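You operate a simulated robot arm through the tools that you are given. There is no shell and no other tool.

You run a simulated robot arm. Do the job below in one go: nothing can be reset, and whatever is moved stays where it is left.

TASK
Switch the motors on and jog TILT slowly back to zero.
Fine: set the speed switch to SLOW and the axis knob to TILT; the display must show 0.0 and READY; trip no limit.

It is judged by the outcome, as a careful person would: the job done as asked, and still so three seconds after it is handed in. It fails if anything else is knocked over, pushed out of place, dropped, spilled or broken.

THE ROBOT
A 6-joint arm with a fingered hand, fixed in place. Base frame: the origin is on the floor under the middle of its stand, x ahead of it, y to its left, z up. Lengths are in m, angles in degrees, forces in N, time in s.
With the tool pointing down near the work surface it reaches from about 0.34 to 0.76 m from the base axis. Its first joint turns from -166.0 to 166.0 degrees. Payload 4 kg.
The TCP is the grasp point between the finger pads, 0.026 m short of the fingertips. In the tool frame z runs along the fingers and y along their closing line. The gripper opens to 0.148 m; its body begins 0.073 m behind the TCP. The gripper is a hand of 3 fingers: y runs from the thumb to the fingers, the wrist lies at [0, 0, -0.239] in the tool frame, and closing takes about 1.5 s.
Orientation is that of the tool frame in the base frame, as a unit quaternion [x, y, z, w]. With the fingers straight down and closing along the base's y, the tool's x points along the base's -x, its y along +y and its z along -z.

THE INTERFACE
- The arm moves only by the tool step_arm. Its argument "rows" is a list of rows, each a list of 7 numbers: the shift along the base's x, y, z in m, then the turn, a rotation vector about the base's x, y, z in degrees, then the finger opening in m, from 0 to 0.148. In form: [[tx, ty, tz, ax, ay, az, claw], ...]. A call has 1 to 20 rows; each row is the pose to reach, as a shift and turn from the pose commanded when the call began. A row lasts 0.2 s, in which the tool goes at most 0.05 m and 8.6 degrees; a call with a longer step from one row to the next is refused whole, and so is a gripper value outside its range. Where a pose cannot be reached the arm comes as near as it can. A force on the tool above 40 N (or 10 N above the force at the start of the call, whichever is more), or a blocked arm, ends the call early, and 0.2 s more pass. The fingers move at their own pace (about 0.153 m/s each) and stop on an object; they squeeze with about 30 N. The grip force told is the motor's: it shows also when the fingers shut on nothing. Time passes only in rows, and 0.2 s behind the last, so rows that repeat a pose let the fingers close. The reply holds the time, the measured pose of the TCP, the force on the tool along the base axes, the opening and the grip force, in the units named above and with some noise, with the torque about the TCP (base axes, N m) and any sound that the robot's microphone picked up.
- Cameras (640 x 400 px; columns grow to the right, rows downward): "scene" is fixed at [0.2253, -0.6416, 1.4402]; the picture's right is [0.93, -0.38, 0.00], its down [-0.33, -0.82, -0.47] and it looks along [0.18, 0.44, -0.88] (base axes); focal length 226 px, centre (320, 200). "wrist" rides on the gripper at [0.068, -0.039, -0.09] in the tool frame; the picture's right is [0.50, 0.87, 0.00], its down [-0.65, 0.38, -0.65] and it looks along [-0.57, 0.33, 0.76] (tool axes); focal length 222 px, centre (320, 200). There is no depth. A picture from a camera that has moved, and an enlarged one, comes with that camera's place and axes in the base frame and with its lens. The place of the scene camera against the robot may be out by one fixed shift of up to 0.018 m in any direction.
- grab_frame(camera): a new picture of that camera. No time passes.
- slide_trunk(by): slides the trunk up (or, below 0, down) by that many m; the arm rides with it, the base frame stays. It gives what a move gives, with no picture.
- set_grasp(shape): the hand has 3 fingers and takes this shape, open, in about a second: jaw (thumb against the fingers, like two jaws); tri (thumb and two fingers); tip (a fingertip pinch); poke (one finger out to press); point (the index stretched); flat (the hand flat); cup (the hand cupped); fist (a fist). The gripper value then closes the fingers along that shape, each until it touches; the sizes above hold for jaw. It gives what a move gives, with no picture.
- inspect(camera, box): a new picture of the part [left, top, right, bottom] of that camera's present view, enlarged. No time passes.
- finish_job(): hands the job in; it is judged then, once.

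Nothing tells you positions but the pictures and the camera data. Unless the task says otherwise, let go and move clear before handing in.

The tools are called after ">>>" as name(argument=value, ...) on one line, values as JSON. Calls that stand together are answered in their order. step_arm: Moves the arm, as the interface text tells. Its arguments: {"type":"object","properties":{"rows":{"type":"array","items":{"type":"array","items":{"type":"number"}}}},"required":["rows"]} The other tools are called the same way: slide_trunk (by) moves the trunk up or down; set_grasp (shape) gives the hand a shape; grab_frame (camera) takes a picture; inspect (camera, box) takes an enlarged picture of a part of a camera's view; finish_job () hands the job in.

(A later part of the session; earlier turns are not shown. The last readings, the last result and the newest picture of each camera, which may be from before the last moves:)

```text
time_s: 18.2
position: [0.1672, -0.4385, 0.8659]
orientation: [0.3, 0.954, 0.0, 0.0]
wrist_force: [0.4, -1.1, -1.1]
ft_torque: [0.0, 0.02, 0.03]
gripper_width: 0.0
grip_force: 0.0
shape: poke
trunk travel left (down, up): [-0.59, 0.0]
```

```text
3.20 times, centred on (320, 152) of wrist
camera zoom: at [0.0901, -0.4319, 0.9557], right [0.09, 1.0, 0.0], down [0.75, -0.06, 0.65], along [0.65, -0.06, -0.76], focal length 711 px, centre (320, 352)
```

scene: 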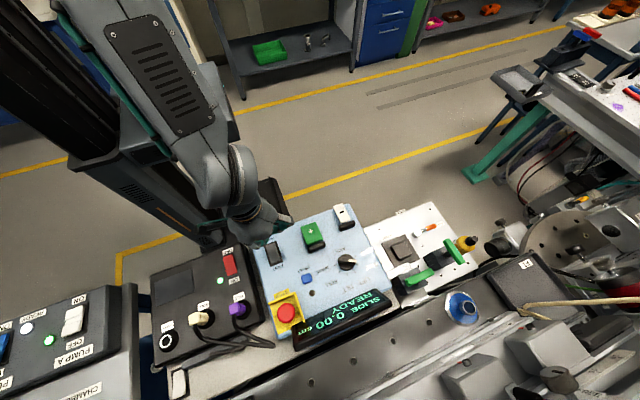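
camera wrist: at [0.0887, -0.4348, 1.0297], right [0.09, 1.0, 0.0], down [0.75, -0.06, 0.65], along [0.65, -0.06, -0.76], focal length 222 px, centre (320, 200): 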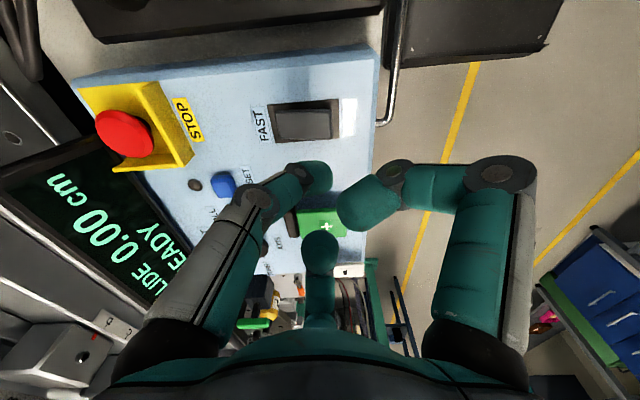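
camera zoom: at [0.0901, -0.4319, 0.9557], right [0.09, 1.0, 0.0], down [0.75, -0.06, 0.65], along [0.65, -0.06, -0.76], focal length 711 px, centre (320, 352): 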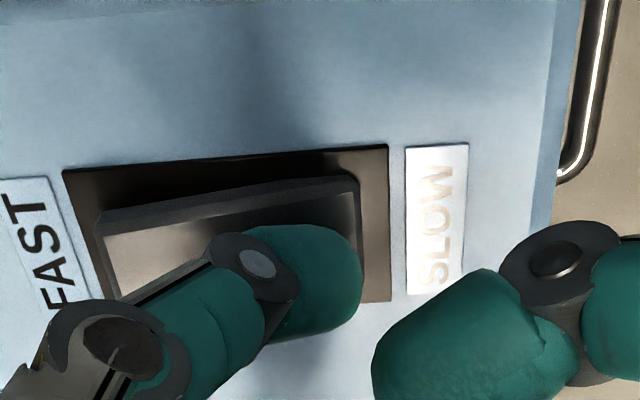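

The rocker has flipped: the SLOW end is down and the FAST end is up. I'll rise and move to where the wrist camera can see the knob and display well.

>>> step_arm(rows=[[0, 0, 0.03, 0, 0, 0, 0.148], [0, 0, 0.07, 0, 0, 0, 0.148], [0, 0, 0.11, 0, 0, 0, 0.148], [0.02, -0.03, 0.14, 0, 0, 0, 0.148], [0.03, -0.06, 0.15, 0, 0, 0, 0.148], [0.03, -0.08, 0.15, 0, 0, 0, 0.148], [0.03, -0.08, 0.15, 0, 0, 0, 0.148]])

>>> grab_frame(camera="wrist")

>>> inspect(camera="scene", box=[240, 195, 400, 355])

```text
time_s: 19.9
position: [0.1955, -0.5193, 1.016]
orientation: [0.3, 0.954, 0.001, 0.0]
wrist_force: [-0.1, -0.1, 0.0]
ft_torque: [0.03, 0.01, -0.03]
gripper_width: 0.0
grip_force: 0.1
shape: poke
trunk travel left (down, up): [-0.59, 0.0]
```

```text
taken
camera wrist: at [0.1188, -0.5125, 1.1073], right [0.09, 1.0, 0.0], down [0.75, -0.06, 0.65], along [0.65, -0.06, -0.76], focal length 222 px, centre (320, 200)
```

wrist: 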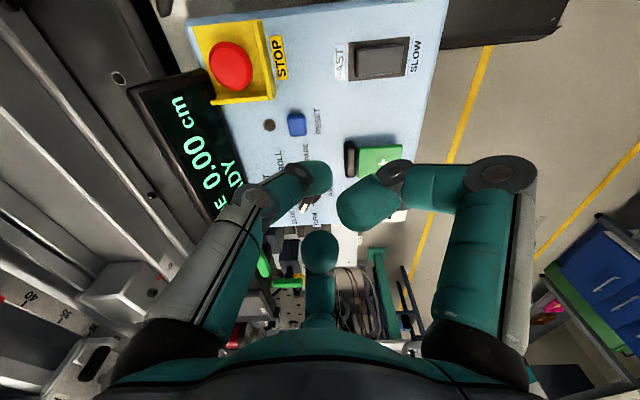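

```text
2.50 times, centred on (320, 275) of scene
camera zoom: at [0.2253, -0.6416, 1.4402], right [0.93, -0.38, 0.0], down [-0.33, -0.82, -0.47], along [0.18, 0.44, -0.88], focal length 566 px, centre (320, 12)
```

zoom: 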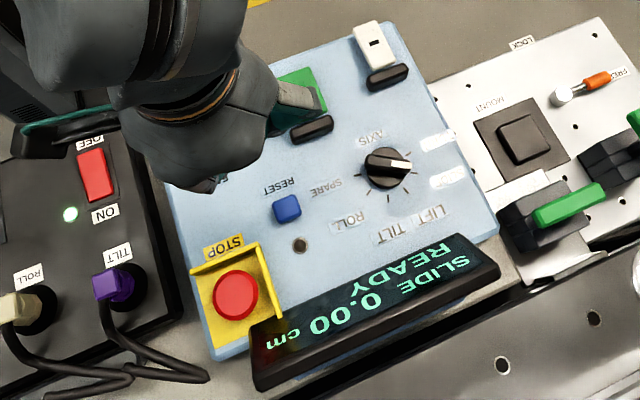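

Motors are READY and speed is on SLOW. By my fit the knob is near (0.33, −0.55) with 40° clicks, and TILT is 80° clockwise of SLIDE. I'll switch to the jaw shape with a modest opening and hover above the knob for a clear look.

>>> set_grasp(shape="jaw")

>>> step_arm(rows=[[0.03, -0.01, 0, 0, 0, 1, 0.07], [0.065, -0.02, 0, 0, 0, 3, 0.07], [0.1, -0.025, 0, 0, 0, 5, 0.07], [0.125, -0.03, 0, 0, 0, 5, 0.07], [0.125, -0.03, 0, 0, 0, 5, 0.07], [0.125, -0.03, 0, 0, 0, 5, 0.07]])

>>> grab_frame(camera="wrist")

>>> grab_frame(camera="scene")

```text
time_s: 20.8
position: [0.1954, -0.5186, 1.0163]
orientation: [0.3, 0.954, -0.001, 0.0]
wrist_force: [-0.4, -0.8, 0.5]
ft_torque: [-0.01, 0.02, -0.01]
gripper_width: 0.1475
grip_force: 0.1
shape: jaw
trunk travel left (down, up): [-0.59, 0.0]
```

```text
time_s: 22.1
position: [0.3212, -0.5506, 1.0145]
orientation: [0.258, 0.966, -0.001, -0.001]
wrist_force: [-0.5, 0.3, 0.3]
ft_torque: [0.02, -0.02, 0.02]
gripper_width: 0.0705
grip_force: 0.1
shape: jaw
trunk travel left (down, up): [-0.59, 0.0]
```

```text
taken
camera wrist: at [0.2451, -0.551, 1.1058], right [0.0, 1.0, 0.0], down [0.76, 0.0, 0.65], along [0.65, 0.0, -0.76], focal length 222 px, centre (320, 200)
```

wrist: 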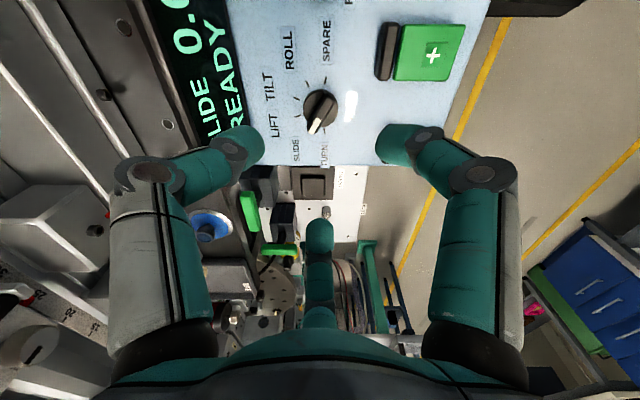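

```text
taken
```

scene: 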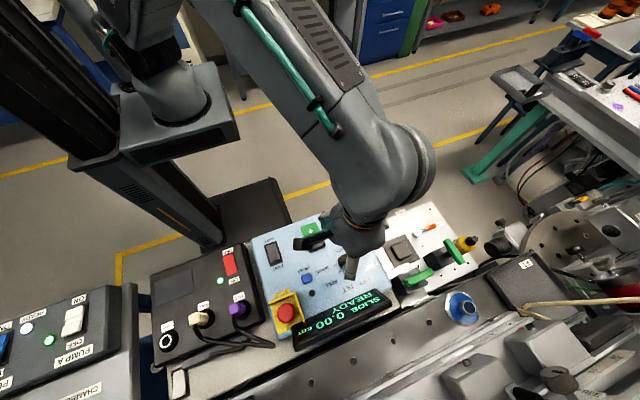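

The knob is now plainly visible between the fingers. I'll enlarge it to measure its centre and bar angle.

>>> inspect(camera="wrist", box=[250, 50, 390, 170])

>>> inspect(camera="wrist", box=[290, 75, 360, 140])

```text
3.33 times, centred on (320, 110) of wrist
camera zoom: at [0.2451, -0.551, 1.1058], right [0.0, 1.0, 0.0], down [0.76, 0.0, 0.65], along [0.65, 0.0, -0.76], focal length 740 px, centre (320, 500)
```

zoom: 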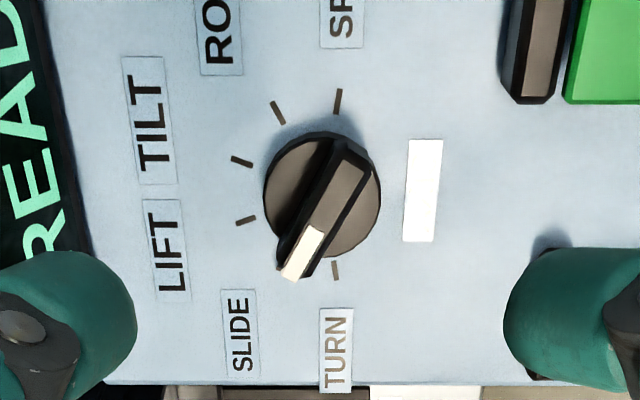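

```text
6.15 times, centred on (325, 108) of wrist
camera zoom: at [0.2451, -0.551, 1.1058], right [0.0, 1.0, 0.0], down [0.76, 0.0, 0.65], along [0.65, 0.0, -0.76], focal length 1367 px, centre (289, 769)
```

zoom: 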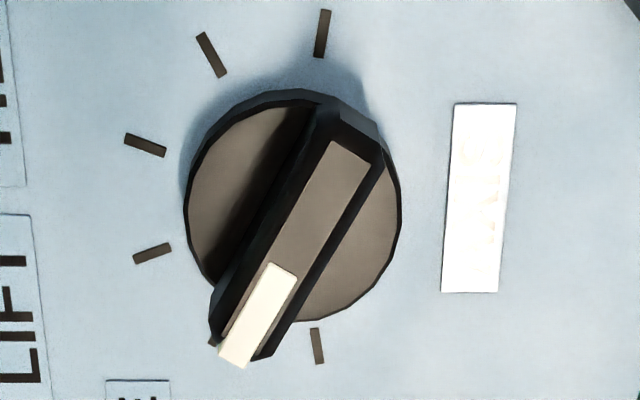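

Fit: knob centre ≈ (0.340, −0.550), bar top around z≈0.848, bar lying along −30°, ticks 40° apart, so my yaw is already square to the bar. Before gripping, I'll test in the air that the hand can swing through −80° here without hitting a limit.

>>> step_arm(rows=[[0.005, 0, -0.01, 0, 0, -8, 0.07], [0.01, 0, -0.02, 0, 0, -16, 0.07], [0.0185, 0.0005, -0.03, 0, 0, -24, 0.07], [0.0185, 0.0005, -0.04, 0, 0, -32, 0.07], [0.0185, 0.0005, -0.04, 0, 0, -40, 0.07], [0.0185, 0.0005, -0.04, 0, 0, -48, 0.07], [0.0185, 0.0005, -0.04, 0, 0, -56, 0.07], [0.0185, 0.0005, -0.04, 0, 0, -64, 0.07], [0.0185, 0.0005, -0.04, 0, 0, -72, 0.07], [0.0185, 0.0005, -0.04, 0, 0, -80, 0.07], [0.0185, 0.0005, -0.04, 0, 0, -86, 0.07], [0.0185, 0.0005, -0.04, 0, 0, -86, 0.07]])

>>> grab_frame(camera="wrist")

```text
time_s: 24.8
position: [0.3409, -0.5488, 0.9755]
orientation: [0.848, 0.53, 0.0, -0.002]
wrist_force: [-0.1, 1.2, 0.1]
ft_torque: [-0.02, 0.03, -0.02]
gripper_width: 0.0705
grip_force: 0.0
shape: jaw
trunk travel left (down, up): [-0.59, 0.0]
```

```text
taken
camera wrist: at [0.3363, -0.4707, 1.0657], right [1.0, 0.07, 0.0], down [0.05, -0.76, 0.65], along [0.05, -0.65, -0.76], focal length 222 px, centre (320, 200)
```

wrist: 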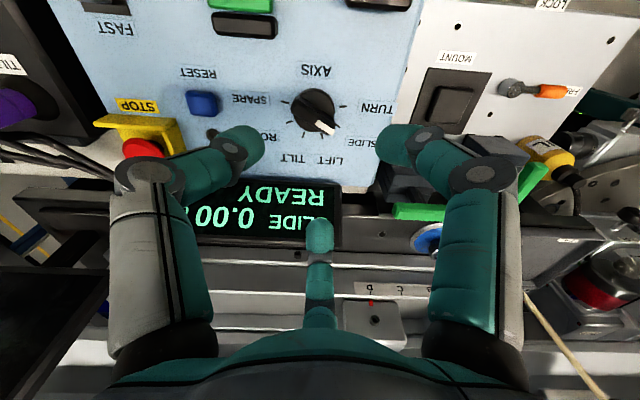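

The full swing is reachable. This second viewpoint also lets me triangulate the knob's height, so I'll zoom in on it.

>>> inspect(camera="wrist", box=[280, 75, 350, 140])

>>> inspect(camera="wrist", box=[230, 50, 430, 175])

```text
6.15 times, centred on (315, 108) of wrist
camera zoom: at [0.3363, -0.4707, 1.0657], right [1.0, 0.07, 0.0], down [0.05, -0.76, 0.65], along [0.05, -0.65, -0.76], focal length 1367 px, centre (351, 769)
```

zoom: 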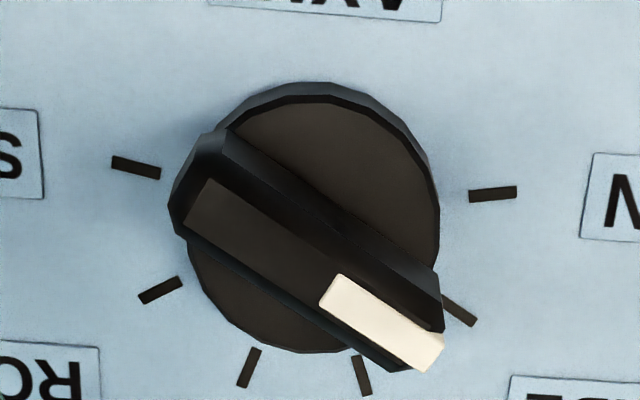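

```text
3.20 times, centred on (330, 112) of wrist
camera zoom: at [0.3363, -0.4707, 1.0657], right [1.0, 0.07, 0.0], down [0.05, -0.76, 0.65], along [0.05, -0.65, -0.76], focal length 711 px, centre (288, 480)
```

zoom: 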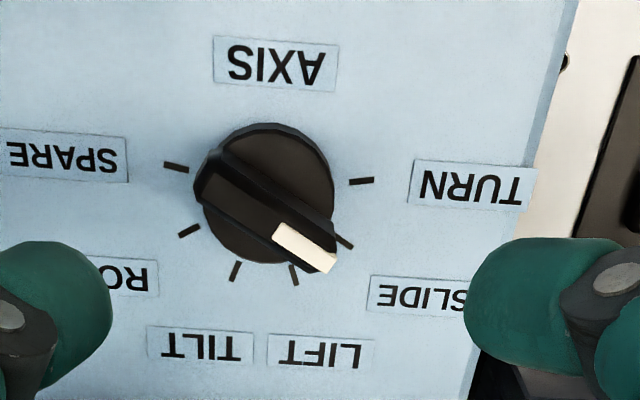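

Triangulated: panel face z≈0.834, knob centre (0.335, −0.550), bar top z≈0.861. I'll swing back to −30° yaw, centre over the knob and drop to just above it.

>>> step_arm(rows=[[-0.001, 0, 0, 0, 0, 8, 0.07], [-0.002, 0, 0, 0, 0, 16, 0.07], [-0.003, 0, 0, 0, 0, 24, 0.07], [-0.004, 0, 0, 0, 0, 32, 0.07], [-0.005, -0.001, 0, 0, 0, 40, 0.07], [-0.006, -0.001, 0, 0, 0, 48, 0.07], [-0.006, -0.001, -0.01, 0, 0, 56, 0.07], [-0.006, -0.001, -0.02, 0, 0, 64, 0.07], [-0.006, -0.001, -0.03, 0, 0, 72, 0.07], [-0.006, -0.001, -0.04, 0, 0, 80, 0.07], [-0.006, -0.001, -0.05, 0, 0, 86, 0.07], [-0.006, -0.001, -0.06, 0, 0, 86, 0.07], [-0.006, -0.001, -0.06, 0, 0, 86, 0.07]])

>>> grab_frame(camera="wrist")

>>> inspect(camera="wrist", box=[230, 90, 430, 215])

>>> inspect(camera="scene", box=[280, 200, 420, 320])

```text
time_s: 27.6
position: [0.3341, -0.5484, 0.9134]
orientation: [0.259, 0.966, 0.0, 0.0]
wrist_force: [-1.6, 0.2, -0.7]
ft_torque: [-0.01, -0.03, -0.02]
gripper_width: 0.0706
grip_force: 0.1
shape: jaw
trunk travel left (down, up): [-0.59, 0.0]
```

```text
taken
camera wrist: at [0.2576, -0.5487, 1.0045], right [0.0, 1.0, 0.0], down [0.76, 0.0, 0.65], along [0.65, 0.0, -0.76], focal length 222 px, centre (320, 200)
```

wrist: 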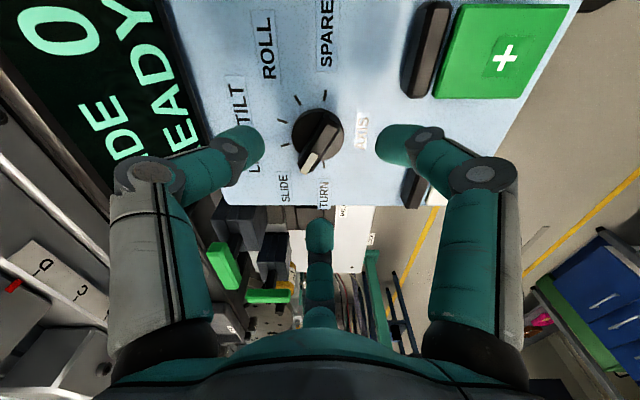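

```text
3.20 times, centred on (330, 152) of wrist
camera zoom: at [0.2576, -0.5487, 1.0045], right [0.0, 1.0, 0.0], down [0.76, 0.0, 0.65], along [0.65, 0.0, -0.76], focal length 711 px, centre (288, 352)
```

zoom: 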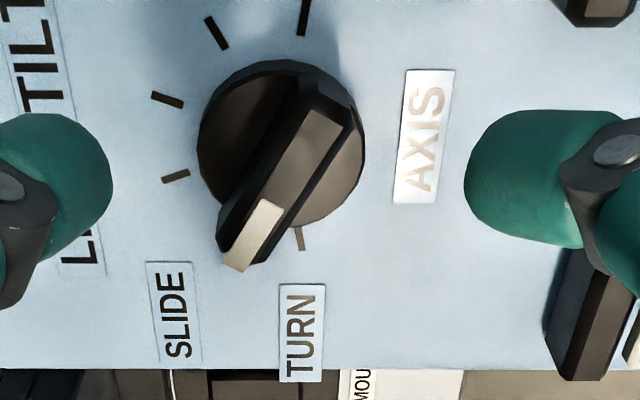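

```text
3.33 times, centred on (350, 260) of scene
camera zoom: at [0.2253, -0.6416, 1.4402], right [0.93, -0.38, 0.0], down [-0.33, -0.82, -0.47], along [0.18, 0.44, -0.88], focal length 755 px, centre (220, 0)
```

zoom: 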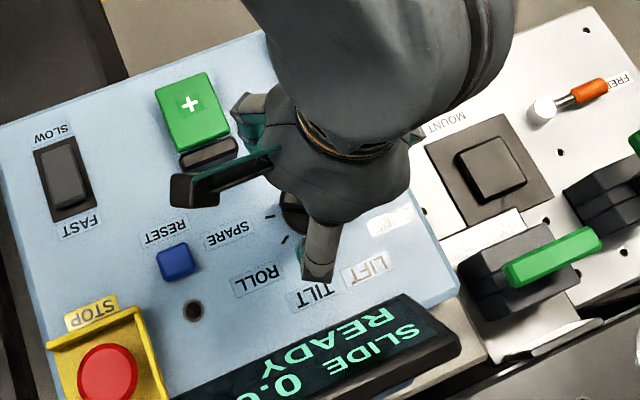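

The three fingers close towards the centre from three sides, so for a narrow bar a fingertip pinch may be neater. I'll rise a little and see what the "tip" shape looks like when closed partway.

>>> step_arm(rows=[[0, 0, 0.03, 0, 0, 0, 0.07], [0, 0, 0.07, 0, 0, 0, 0.07], [0, 0, 0.07, 0, 0, 0, 0.07]])

>>> set_grasp(shape="tip")

>>> grab_frame(camera="wrist")

```text
time_s: 28.4
position: [0.3334, -0.5482, 0.9838]
orientation: [0.258, 0.966, 0.0, 0.0]
wrist_force: [0.4, -0.4, -0.5]
ft_torque: [0.02, 0.0, -0.03]
gripper_width: 0.0705
grip_force: 0.1
shape: jaw
trunk travel left (down, up): [-0.59, 0.0]
```

```text
time_s: 29.2
position: [0.3325, -0.5491, 0.9838]
orientation: [0.258, 0.966, -0.001, -0.001]
wrist_force: [-0.2, -0.1, -0.3]
ft_torque: [-0.01, 0.04, -0.02]
gripper_width: 0.148
grip_force: 0.0
shape: tip
trunk travel left (down, up): [-0.59, 0.0]
```

```text
taken
camera wrist: at [0.2559, -0.5491, 1.0742], right [0.0, 1.0, 0.0], down [0.76, 0.0, 0.65], along [0.65, 0.0, -0.76], focal length 222 px, centre (320, 200)
```

wrist: 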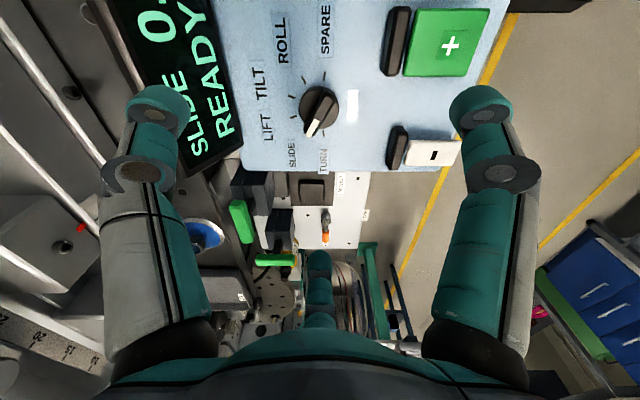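

I'll close this shape partly in the air to see how the fingers converge.

>>> step_arm(rows=[[0, 0, 0, 0, 0, 0, 0.04], [0, 0, 0, 0, 0, 0, 0.04], [0, 0, 0, 0, 0, 0, 0.04], [0, 0, 0, 0, 0, 0, 0.04], [0, 0, 0, 0, 0, 0, 0.04]])

>>> grab_frame(camera="wrist")

>>> step_arm(rows=[[0, 0, 0, 0, 0, 0, 0.01], [0, 0, 0, 0, 0, 0, 0.01], [0, 0, 0, 0, 0, 0, 0.01]])

>>> grab_frame(camera="wrist")

```text
time_s: 30.4
position: [0.3335, -0.5501, 0.9814]
orientation: [0.257, 0.966, -0.001, -0.001]
wrist_force: [0.1, 0.3, 0.7]
ft_torque: [0.0, -0.03, 0.0]
gripper_width: 0.0404
grip_force: 0.0
shape: tip
trunk travel left (down, up): [-0.59, 0.0]
```

```text
taken
camera wrist: at [0.2559, -0.5491, 1.0742], right [0.0, 1.0, 0.0], down [0.76, 0.0, 0.65], along [0.65, 0.0, -0.76], focal length 222 px, centre (320, 200)
```

wrist: 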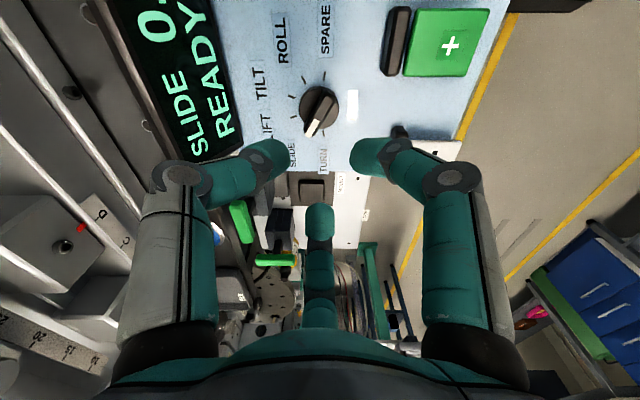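

```text
time_s: 31.2
position: [0.3342, -0.5488, 0.9834]
orientation: [0.257, 0.966, -0.001, 0.0]
wrist_force: [-0.6, -0.6, 0.6]
ft_torque: [0.02, 0.03, 0.01]
gripper_width: 0.0103
grip_force: 0.0
shape: tip
trunk travel left (down, up): [-0.59, 0.0]
```

```text
taken
camera wrist: at [0.2559, -0.5491, 1.0742], right [0.0, 1.0, 0.0], down [0.76, 0.0, 0.65], along [0.65, 0.0, -0.76], focal length 222 px, centre (320, 200)
```

wrist: 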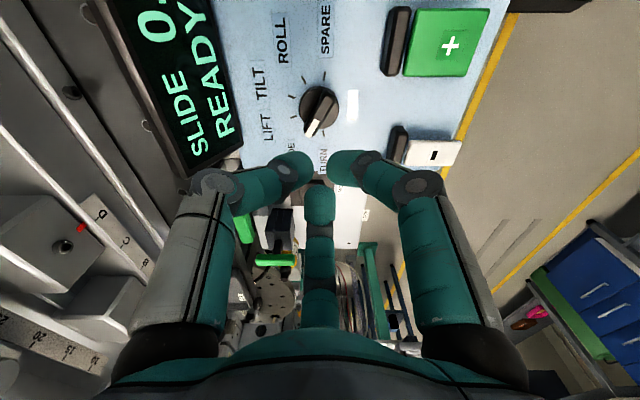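

All shapes close from three sides, which will cage the bar (thumb on one face, two fingers at the other face's corners). I'll open to 0.07, descend around the knob to TCP z≈0.876 and check.

>>> step_arm(rows=[[0, 0, 0, 0, 0, 0, 0.07], [0, 0, 0, 0, 0, 0, 0.07], [-0.0005, -0.001, -0.03, 0, 0, 0, 0.07], [-0.0005, -0.001, -0.06, 0, 0, 0, 0.07], [-0.0005, -0.001, -0.085, 0, 0, 0, 0.07], [-0.0005, -0.001, -0.1, 0, 0, 0, 0.07], [-0.0005, -0.001, -0.108, 0, 0, 0, 0.07], [-0.0005, -0.001, -0.108, 0, 0, 0, 0.07]])

>>> grab_frame(camera="wrist")

>>> inspect(camera="wrist", box=[220, 110, 420, 235])

>>> inspect(camera="scene", box=[280, 200, 420, 320])

```text
time_s: 33.0
position: [0.3331, -0.5489, 0.8759]
orientation: [0.258, 0.966, 0.0, 0.001]
wrist_force: [0.4, 0.8, -0.1]
ft_torque: [0.02, -0.01, 0.0]
gripper_width: 0.0694
grip_force: 0.0
shape: tip
trunk travel left (down, up): [-0.59, 0.0]
```

```text
taken
camera wrist: at [0.2568, -0.5495, 0.9677], right [0.0, 1.0, 0.0], down [0.76, 0.0, 0.65], along [0.65, 0.0, -0.76], focal length 222 px, centre (320, 200)
```

wrist: 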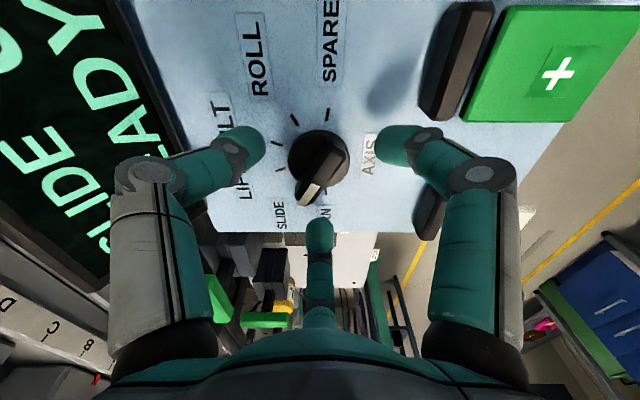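

```text
3.20 times, centred on (320, 172) of wrist
camera zoom: at [0.2568, -0.5495, 0.9677], right [0.0, 1.0, 0.0], down [0.76, 0.0, 0.65], along [0.65, 0.0, -0.76], focal length 711 px, centre (320, 288)
```

zoom: 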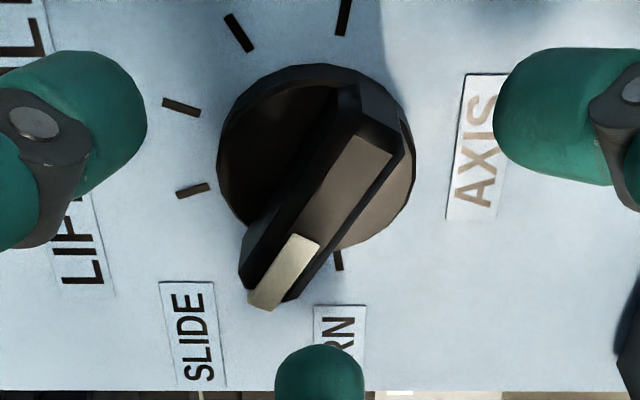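

```text
3.33 times, centred on (350, 260) of scene
camera zoom: at [0.2253, -0.6416, 1.4402], right [0.93, -0.38, 0.0], down [-0.33, -0.82, -0.47], along [0.18, 0.44, -0.88], focal length 755 px, centre (220, 0)
```

zoom: 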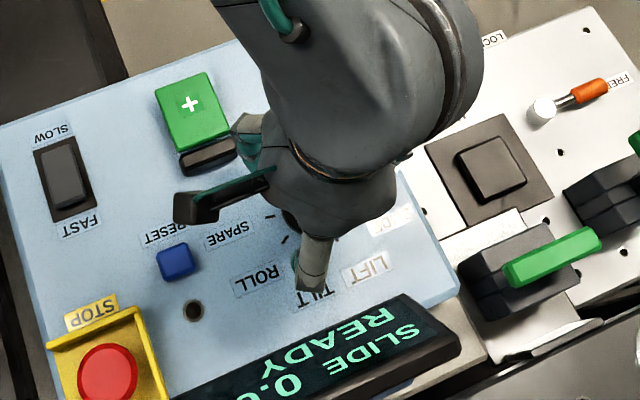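

The fingers straddle the knob with no contact. I'll close slowly on the bar and watch the forces.

>>> step_arm(rows=[[0, 0, -0.001, 0, 0, 0, 0.05], [0, 0, -0.001, 0, 0, 0, 0.04], [0, 0, -0.001, 0, 0, 0, 0.03], [0, 0, -0.001, 0, 0, 0, 0.02], [0, 0, -0.001, 0, 0, 0, 0.012], [0, 0, -0.001, 0, 0, 0, 0.012]])

>>> inspect(camera="wrist", box=[220, 110, 420, 235])

>>> inspect(camera="scene", box=[280, 200, 420, 320])

```text
time_s: 34.5
position: [0.3352, -0.5492, 0.875]
orientation: [0.258, 0.966, 0.0, -0.002]
wrist_force: [3.7, 5.9, -4.5]
ft_torque: [0.11, -0.02, 0.01]
gripper_width: 0.011
grip_force: 29.9
shape: tip
trunk travel left (down, up): [-0.59, 0.0]
```

```text
3.20 times, centred on (320, 172) of wrist
camera zoom: at [0.2571, -0.5492, 0.9661], right [0.0, 1.0, 0.0], down [0.76, 0.0, 0.65], along [0.65, 0.0, -0.76], focal length 711 px, centre (320, 288)
```

zoom: 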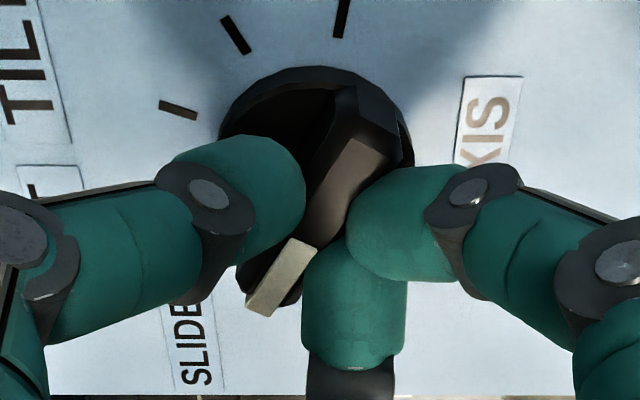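

```text
3.33 times, centred on (350, 260) of scene
camera zoom: at [0.2253, -0.6416, 1.4402], right [0.93, -0.38, 0.0], down [-0.33, -0.82, -0.47], along [0.18, 0.44, -0.88], focal length 755 px, centre (220, 0)
```

zoom: 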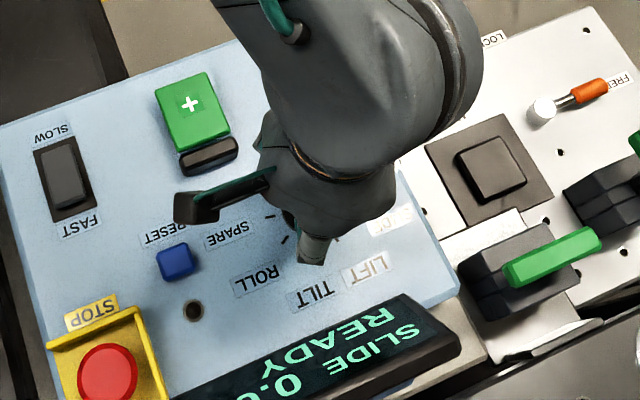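

The bar is gripped properly: thumb on one face, both fingers on the other, with about 30 N. I'll turn the first 40° clockwise, to LIFT, and check.

>>> step_arm(rows=[[0, 0, 0, 0, 0, -7, 0.01], [0, 0, 0, 0, 0, -14, 0.01], [0, 0, 0, 0, 0, -21, 0.01], [0, 0, 0, 0, 0, -28, 0.01], [0, 0, 0, 0, 0, -35, 0.01], [0, 0, 0, 0, 0, -40, 0.01], [0, 0, 0, 0, 0, -40, 0.01]])

>>> inspect(camera="scene", box=[260, 220, 400, 340])

>>> grab_frame(camera="wrist")

```text
time_s: 36.0
position: [0.3352, -0.55, 0.8766]
orientation: [0.572, 0.82, -0.001, 0.0]
wrist_force: [7.0, 3.8, 4.9]
ft_torque: [0.1, -0.14, -0.05]
gripper_width: 0.0105
grip_force: 0.1
shape: tip
trunk travel left (down, up): [-0.59, 0.0]
```

```text
3.33 times, centred on (330, 280) of scene
camera zoom: at [0.2253, -0.6416, 1.4402], right [0.93, -0.38, 0.0], down [-0.33, -0.82, -0.47], along [0.18, 0.44, -0.88], focal length 755 px, centre (287, -67)
```

zoom: 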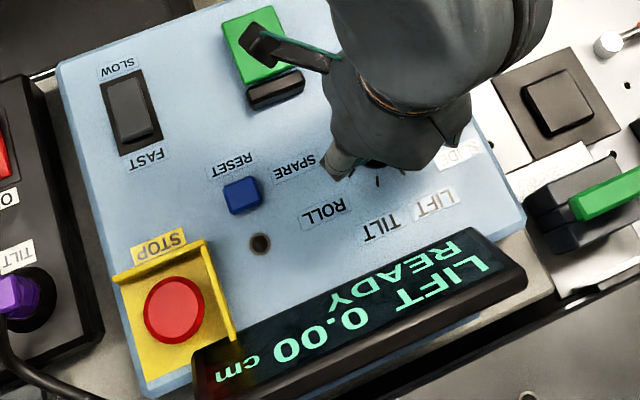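

```text
taken
camera wrist: at [0.276, -0.5, 0.9664], right [0.64, 0.77, 0.0], down [0.58, -0.49, 0.65], along [0.5, -0.42, -0.76], focal length 222 px, centre (320, 200)
```

wrist: 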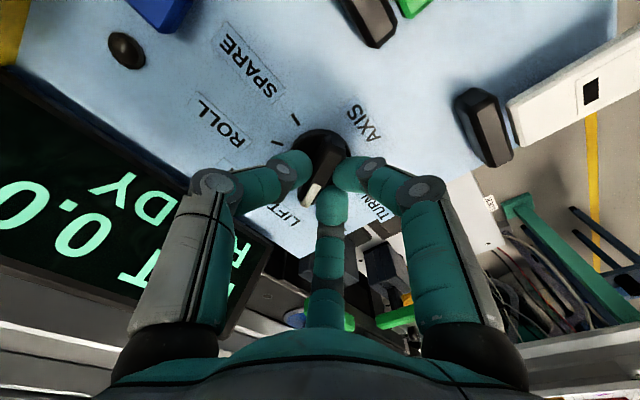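

The display reads "LIFT 0.00 READY". Another 40° clockwise should bring TILT.

>>> step_arm(rows=[[0, 0, 0, 0, 0, -7, 0.008], [0, 0, 0, 0, 0, -14, 0.008], [0, 0, 0, 0, 0, -21, 0.008], [0, 0, 0, 0, 0, -28, 0.008], [0, 0, 0, 0, 0, -35, 0.008], [0, 0, 0, 0, 0, -40, 0.008], [0, 0, 0, 0, 0, -40, 0.008]])

>>> inspect(camera="scene", box=[260, 220, 400, 340])

>>> grab_frame(camera="wrist")

```text
time_s: 37.6
position: [0.3346, -0.5502, 0.875]
orientation: [0.819, 0.574, -0.001, 0.0]
wrist_force: [10.4, -2.6, -6.2]
ft_torque: [-0.07, -0.14, 0.0]
gripper_width: 0.0091
grip_force: 29.7
shape: tip
trunk travel left (down, up): [-0.59, 0.0]
```

```text
3.33 times, centred on (330, 280) of scene
camera zoom: at [0.2253, -0.6416, 1.4402], right [0.93, -0.38, 0.0], down [-0.33, -0.82, -0.47], along [0.18, 0.44, -0.88], focal length 755 px, centre (287, -67)
```

zoom: 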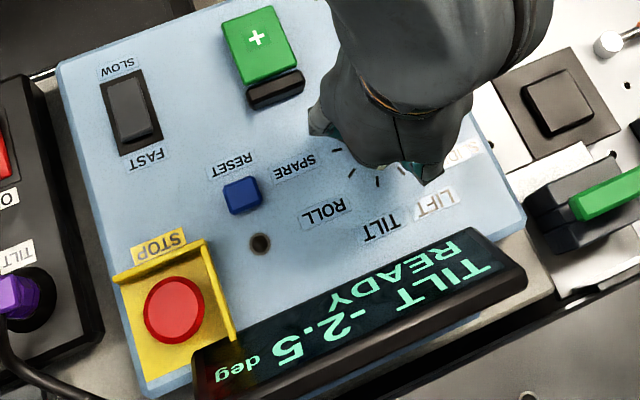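

```text
taken
camera wrist: at [0.3223, -0.4736, 0.9661], right [0.98, 0.17, 0.0], down [0.13, -0.75, 0.65], along [0.11, -0.64, -0.76], focal length 222 px, centre (320, 200)
```

wrist: 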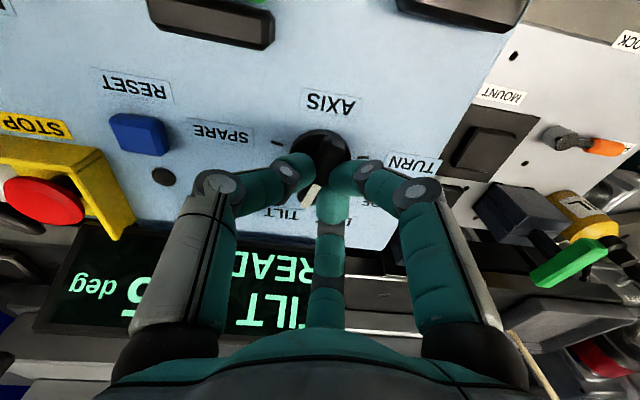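

The display now shows "TILT −2.5 deg READY". I'll release the knob gently, rise straight up, and confirm it stays on TILT.

>>> step_arm(rows=[[0, 0, 0, 0, 0, 0, 0.03], [0, 0, 0, 0, 0, 0, 0.06], [0, 0, 0, 0, 0, 0, 0.06], [0, 0, 0.02, 0, 0, 0, 0.06], [0, 0, 0.06, 0, 0, 0, 0.06], [0, 0, 0.1, 0, 0, 0, 0.06], [0, 0, 0.13, 0, 0, 0, 0.06], [0, 0, 0.13, 0, 0, 0, 0.06]])

>>> inspect(camera="scene", box=[260, 220, 400, 340])

>>> grab_frame(camera="wrist")

```text
time_s: 39.5
position: [0.3338, -0.5503, 1.0051]
orientation: [0.819, 0.574, 0.0, 0.0]
wrist_force: [0.0, 0.0, -0.2]
ft_torque: [0.04, 0.06, 0.02]
gripper_width: 0.0597
grip_force: 0.1
shape: tip
trunk travel left (down, up): [-0.59, 0.0]
```

```text
3.33 times, centred on (330, 280) of scene
camera zoom: at [0.2253, -0.6416, 1.4402], right [0.93, -0.38, 0.0], down [-0.33, -0.82, -0.47], along [0.18, 0.44, -0.88], focal length 755 px, centre (287, -67)
```

zoom: 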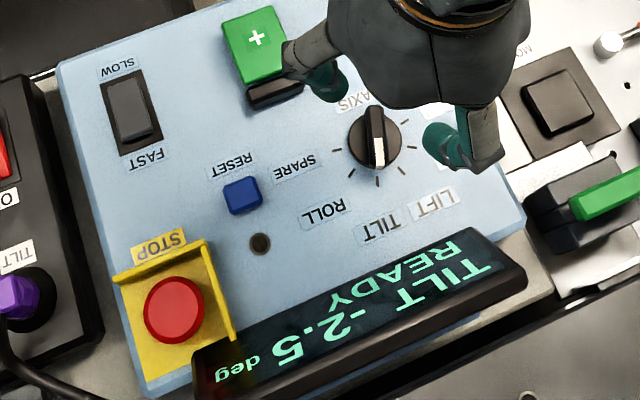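

```text
taken
camera wrist: at [0.3208, -0.4734, 1.0961], right [0.98, 0.18, 0.0], down [0.13, -0.75, 0.65], along [0.11, -0.64, -0.76], focal length 222 px, centre (320, 200)
```

wrist: 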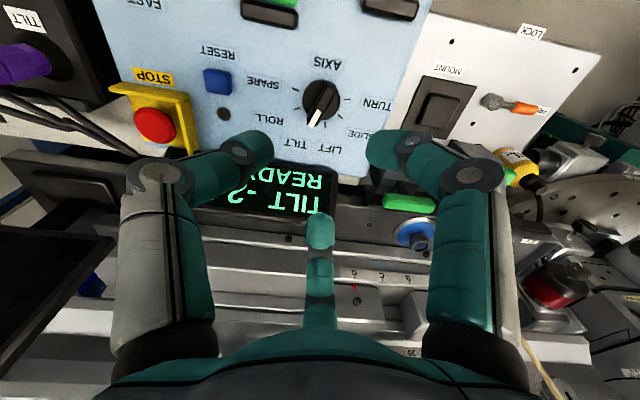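

TILT stays selected at −2.5 deg, READY. The "+" paddle's top centre is at about (0.280, −0.4425, 0.855). I'll go back to the poke shape and hover over it.

>>> set_grasp(shape="poke")

>>> step_arm(rows=[[-0.006, 0.012, 0, 0, 0, 8, 0.148], [-0.012, 0.024, 0, 0, 0, 16, 0.148], [-0.018, 0.036, 0, 0, 0, 24, 0.148], [-0.024, 0.048, 0, 0, 0, 32, 0.148], [-0.03, 0.06, -0.01, 0, 0, 40, 0.148], [-0.036, 0.072, -0.02, 0, 0, 48, 0.148], [-0.042, 0.084, -0.03, 0, 0, 56, 0.148], [-0.048, 0.096, -0.045, 0, 0, 64, 0.148], [-0.0546, 0.108, -0.06, 0, 0, 72, 0.148], [-0.0546, 0.108, -0.066, 0, 0, 75, 0.148], [-0.0546, 0.108, -0.066, 0, 0, 75, 0.148]])

>>> grab_frame(camera="wrist")

>>> inspect(camera="wrist", box=[220, 90, 420, 215])

>>> inspect(camera="scene", box=[260, 200, 400, 340])

```text
time_s: 40.4
position: [0.3334, -0.55, 1.0039]
orientation: [0.818, 0.575, 0.0, -0.001]
wrist_force: [-0.1, 0.3, 0.2]
ft_torque: [0.01, 0.03, 0.02]
gripper_width: 0.0
grip_force: 0.0
shape: poke
trunk travel left (down, up): [-0.59, 0.0]
```

```text
time_s: 42.8
position: [0.2798, -0.4435, 0.9395]
orientation: [0.3, 0.954, -0.001, 0.0]
wrist_force: [-0.1, 0.8, 0.4]
ft_torque: [-0.02, 0.01, 0.01]
gripper_width: 0.0
grip_force: 0.1
shape: poke
trunk travel left (down, up): [-0.59, 0.0]
```

```text
taken
camera wrist: at [0.2035, -0.4364, 1.0303], right [0.08, 1.0, 0.0], down [0.75, -0.06, 0.65], along [0.65, -0.06, -0.76], focal length 222 px, centre (320, 200)
```

wrist: 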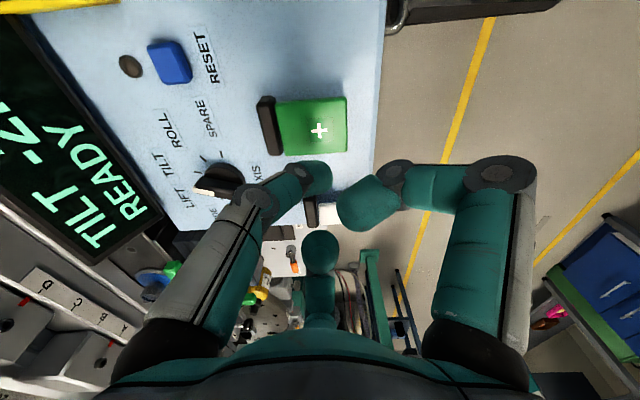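

```text
3.20 times, centred on (320, 152) of wrist
camera zoom: at [0.2035, -0.4364, 1.0303], right [0.08, 1.0, 0.0], down [0.75, -0.06, 0.65], along [0.65, -0.06, -0.76], focal length 711 px, centre (320, 352)
```

zoom: 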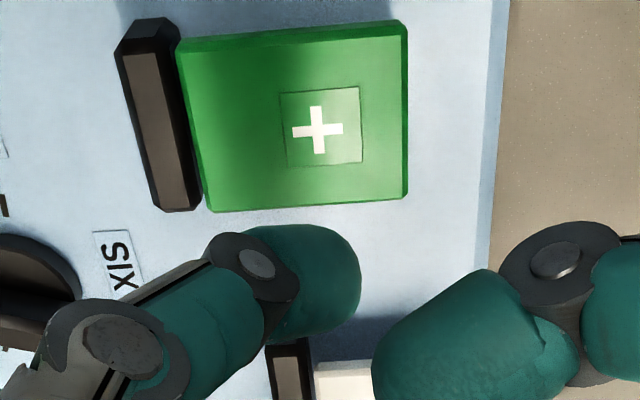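

```text
2.86 times, centred on (330, 270) of scene
camera zoom: at [0.2253, -0.6416, 1.4402], right [0.93, -0.38, 0.0], down [-0.33, -0.82, -0.47], along [0.18, 0.44, -0.88], focal length 647 px, centre (291, 0)
```

zoom: 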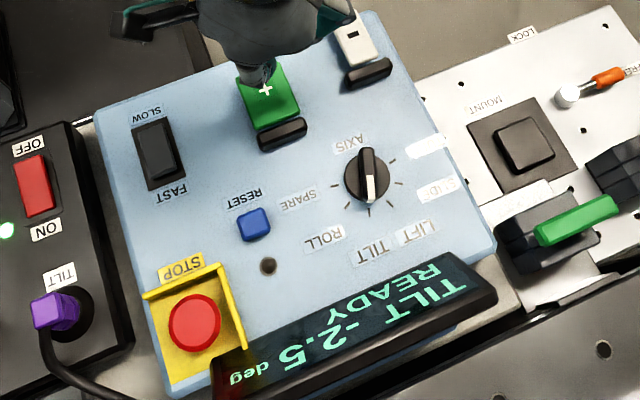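

The paddle is hinged at its black block with the "+" mark at the free end, right under my fingertip. I'll come down close without touching, then press in tiny steps while reading the display.

>>> step_arm(rows=[[-0.001, 0, -0.025, 0, 0, 0, 0.148], [-0.001, 0, -0.043, 0, 0, 0, 0.148], [-0.001, 0, -0.047, 0, 0, 0, 0.148]])

>>> inspect(camera="wrist", box=[220, 90, 420, 215])

>>> inspect(camera="scene", box=[260, 200, 400, 340])

```text
time_s: 43.5
position: [0.2788, -0.4433, 0.8932]
orientation: [0.3, 0.954, 0.0, 0.0]
wrist_force: [0.2, 0.0, -0.8]
ft_torque: [-0.02, 0.04, -0.03]
gripper_width: 0.0
grip_force: 0.1
shape: poke
trunk travel left (down, up): [-0.59, 0.0]
```

```text
3.20 times, centred on (320, 152) of wrist
camera zoom: at [0.2022, -0.4358, 0.9837], right [0.09, 1.0, 0.0], down [0.75, -0.06, 0.65], along [0.65, -0.06, -0.76], focal length 711 px, centre (320, 352)
```

zoom: 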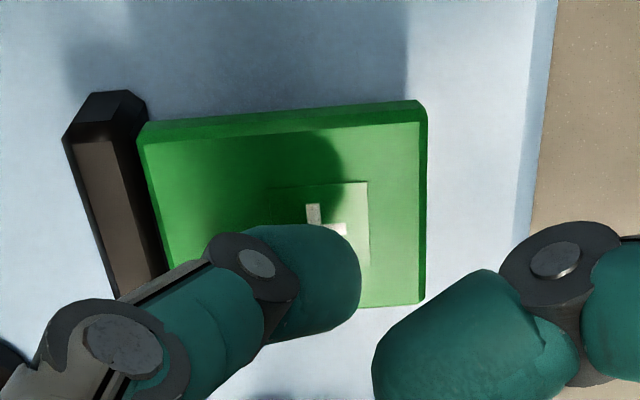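

```text
2.86 times, centred on (330, 270) of scene
camera zoom: at [0.2253, -0.6416, 1.4402], right [0.93, -0.38, 0.0], down [-0.33, -0.82, -0.47], along [0.18, 0.44, -0.88], focal length 647 px, centre (291, 0)
```

zoom: 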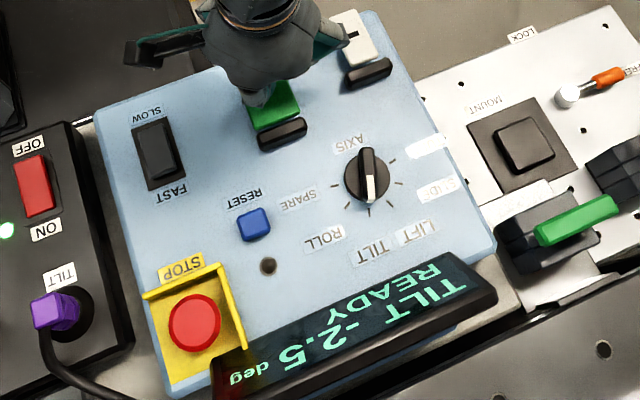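

Clear so far, display still −2.5. I'll now step down in small increments, reading the display each time.

>>> step_arm(rows=[[0, 0, -0.005, 0, 0, 0, 0.148]])

>>> inspect(camera="scene", box=[290, 270, 400, 350])

```text
time_s: 44.0
position: [0.2783, -0.4424, 0.8876]
orientation: [0.3, 0.954, 0.0, -0.001]
wrist_force: [-0.5, 0.0, -0.6]
ft_torque: [0.0, 0.02, 0.04]
gripper_width: 0.0
grip_force: 0.0
shape: poke
trunk travel left (down, up): [-0.59, 0.0]
```

```text
5.00 times, centred on (345, 310) of scene
camera zoom: at [0.2253, -0.6416, 1.4402], right [0.93, -0.38, 0.0], down [-0.33, -0.82, -0.47], along [0.18, 0.44, -0.88], focal length 1132 px, centre (195, -350)
```

zoom: 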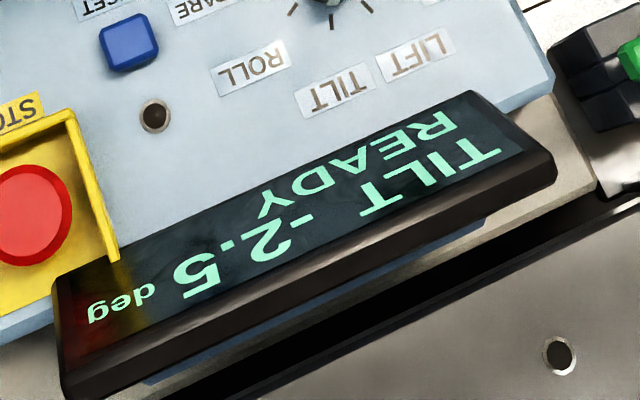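

No contact yet. Continuing down.

>>> step_arm(rows=[[0, 0, -0.004, 0, 0, 0, 0.148]])

>>> inspect(camera="scene", box=[290, 270, 400, 350])

>>> inspect(camera="wrist", box=[220, 90, 420, 215])

```text
time_s: 44.4
position: [0.2781, -0.4429, 0.8828]
orientation: [0.3, 0.954, 0.0, 0.0]
wrist_force: [0.2, -0.3, -0.9]
ft_torque: [-0.02, 0.01, 0.01]
gripper_width: 0.0
grip_force: 0.0
shape: poke
trunk travel left (down, up): [-0.59, 0.0]
```

```text
5.00 times, centred on (345, 310) of scene
camera zoom: at [0.2253, -0.6416, 1.4402], right [0.93, -0.38, 0.0], down [-0.33, -0.82, -0.47], along [0.18, 0.44, -0.88], focal length 1132 px, centre (195, -350)
```

zoom: 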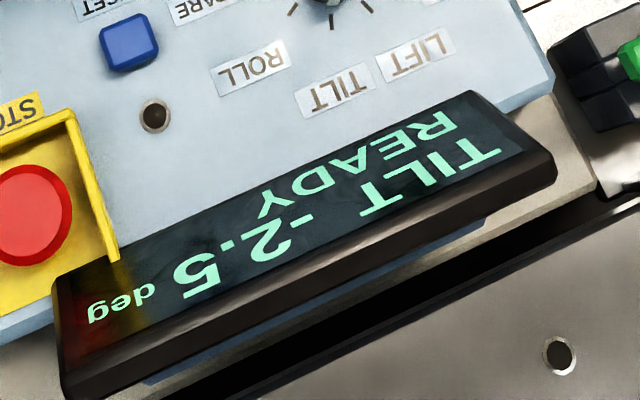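

```text
3.20 times, centred on (320, 152) of wrist
camera zoom: at [0.2023, -0.4362, 0.9746], right [0.09, 1.0, 0.0], down [0.75, -0.06, 0.65], along [0.65, -0.06, -0.76], focal length 711 px, centre (320, 352)
```

zoom: 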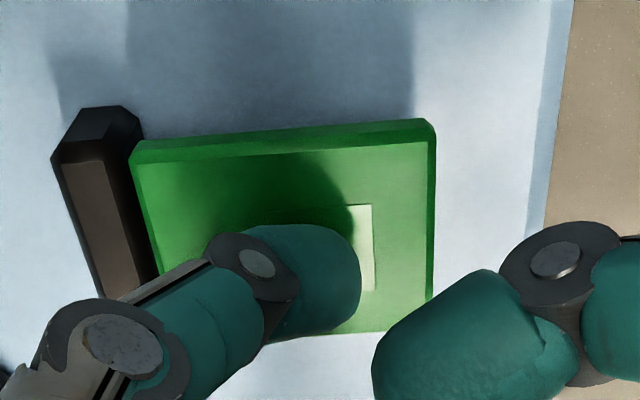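

Contact must be near. Another 3 mm.

>>> step_arm(rows=[[0, 0, -0.003, 0, 0, 0, 0.148]])

>>> inspect(camera="scene", box=[290, 270, 400, 350])

```text
time_s: 44.8
position: [0.2797, -0.443, 0.8811]
orientation: [0.3, 0.954, -0.001, -0.001]
wrist_force: [0.6, 0.4, 1.5]
ft_torque: [-0.03, 0.01, 0.0]
gripper_width: 0.0001
grip_force: 0.1
shape: poke
trunk travel left (down, up): [-0.59, 0.0]
```

```text
5.00 times, centred on (345, 310) of scene
camera zoom: at [0.2253, -0.6416, 1.4402], right [0.93, -0.38, 0.0], down [-0.33, -0.82, -0.47], along [0.18, 0.44, -0.88], focal length 1132 px, centre (195, -350)
```

zoom: 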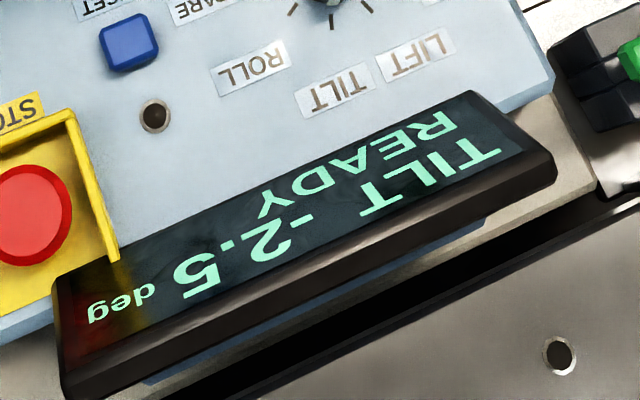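

Still −2.5; contact seems to be just starting. I'll go 2 mm more.

>>> step_arm(rows=[[0, 0, -0.002, 0, 0, 0, 0.148]])

>>> inspect(camera="scene", box=[290, 270, 400, 350])

```text
time_s: 45.1
position: [0.279, -0.4432, 0.8787]
orientation: [0.301, 0.954, 0.0, -0.001]
wrist_force: [1.2, 0.2, 2.3]
ft_torque: [-0.02, -0.03, 0.0]
gripper_width: 0.0001
grip_force: 0.0
shape: poke
trunk travel left (down, up): [-0.59, 0.0]
```

```text
5.00 times, centred on (345, 310) of scene
camera zoom: at [0.2253, -0.6416, 1.4402], right [0.93, -0.38, 0.0], down [-0.33, -0.82, -0.47], along [0.18, 0.44, -0.88], focal length 1132 px, centre (195, -350)
```

zoom: 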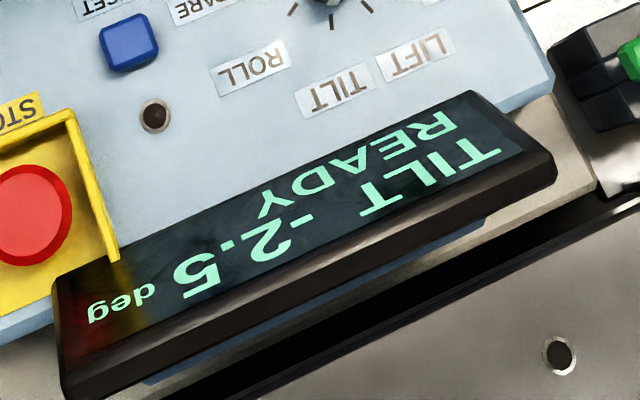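

Force has risen to about 2 N: the paddle is being pressed but has not switched yet. Another 2 mm.

>>> step_arm(rows=[[0, 0, -0.002, 0, 0, 0, 0.148]])

>>> inspect(camera="scene", box=[290, 270, 400, 350])

```text
time_s: 45.5
position: [0.2788, -0.4433, 0.8768]
orientation: [0.299, 0.954, -0.001, 0.0]
wrist_force: [-0.3, -0.3, 2.4]
ft_torque: [-0.03, -0.05, 0.0]
gripper_width: 0.0
grip_force: 0.1
shape: poke
trunk travel left (down, up): [-0.59, 0.0]
```

```text
5.00 times, centred on (345, 310) of scene
camera zoom: at [0.2253, -0.6416, 1.4402], right [0.93, -0.38, 0.0], down [-0.33, -0.82, -0.47], along [0.18, 0.44, -0.88], focal length 1132 px, centre (195, -350)
```

zoom: 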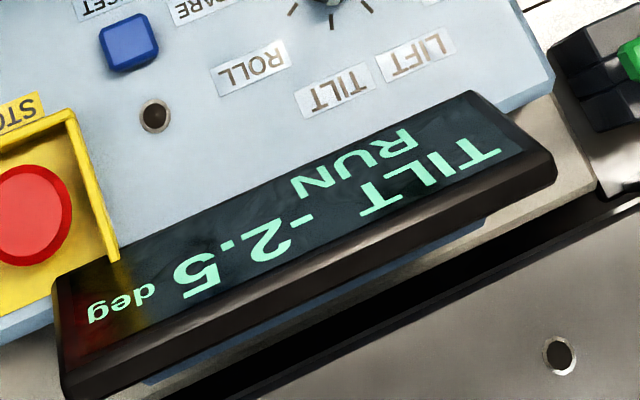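

The display shows RUN: jogging has just started. I'll hold for one row and read the rate and direction.

>>> step_arm(rows=[[0, 0, 0, 0, 0, 0, 0.148]])

>>> inspect(camera="scene", box=[290, 270, 400, 350])

```text
time_s: 46.0
position: [0.2788, -0.4419, 0.8768]
orientation: [0.3, 0.954, -0.001, 0.0]
wrist_force: [0.0, -0.8, 2.3]
ft_torque: [-0.03, 0.0, 0.01]
gripper_width: 0.0001
grip_force: 0.0
shape: poke
trunk travel left (down, up): [-0.59, 0.0]
```

```text
5.00 times, centred on (345, 310) of scene
camera zoom: at [0.2253, -0.6416, 1.4402], right [0.93, -0.38, 0.0], down [-0.33, -0.82, -0.47], along [0.18, 0.44, -0.88], focal length 1132 px, centre (195, -350)
```

zoom: 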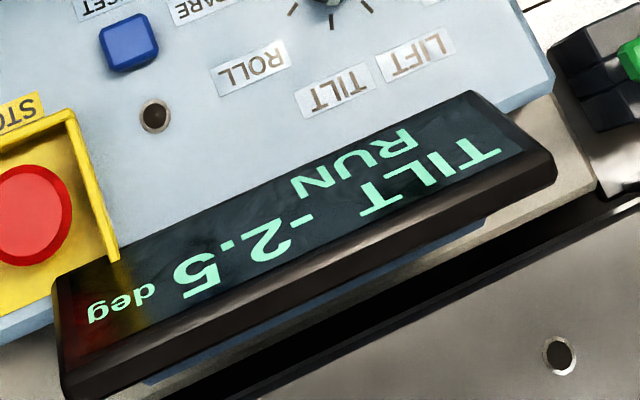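

No change yet, so the slow rate is small. I'll hold about one second more and read again.

>>> step_arm(rows=[[0, 0, 0, 0, 0, 0, 0.148], [0, 0, 0, 0, 0, 0, 0.148], [0, 0, 0, 0, 0, 0, 0.148], [0, 0, 0, 0, 0, 0, 0.148]])

>>> inspect(camera="scene", box=[290, 270, 400, 350])

```text
time_s: 47.0
position: [0.2793, -0.4422, 0.8762]
orientation: [0.3, 0.954, 0.0, 0.0]
wrist_force: [0.0, 0.0, 2.8]
ft_torque: [-0.01, -0.04, 0.01]
gripper_width: 0.0
grip_force: 0.0
shape: poke
trunk travel left (down, up): [-0.59, 0.0]
```

```text
5.00 times, centred on (345, 310) of scene
camera zoom: at [0.2253, -0.6416, 1.4402], right [0.93, -0.38, 0.0], down [-0.33, -0.82, -0.47], along [0.18, 0.44, -0.88], focal length 1132 px, centre (195, -350)
```

zoom: 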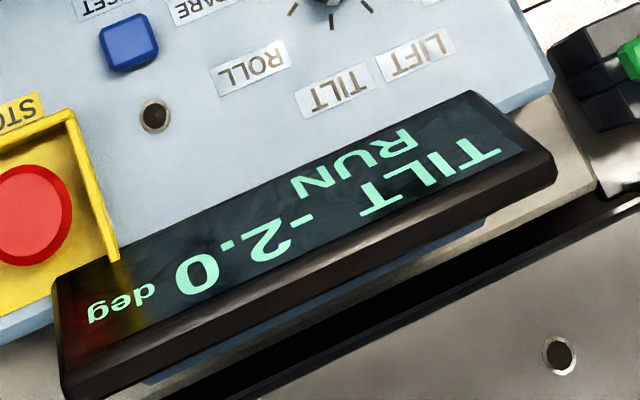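

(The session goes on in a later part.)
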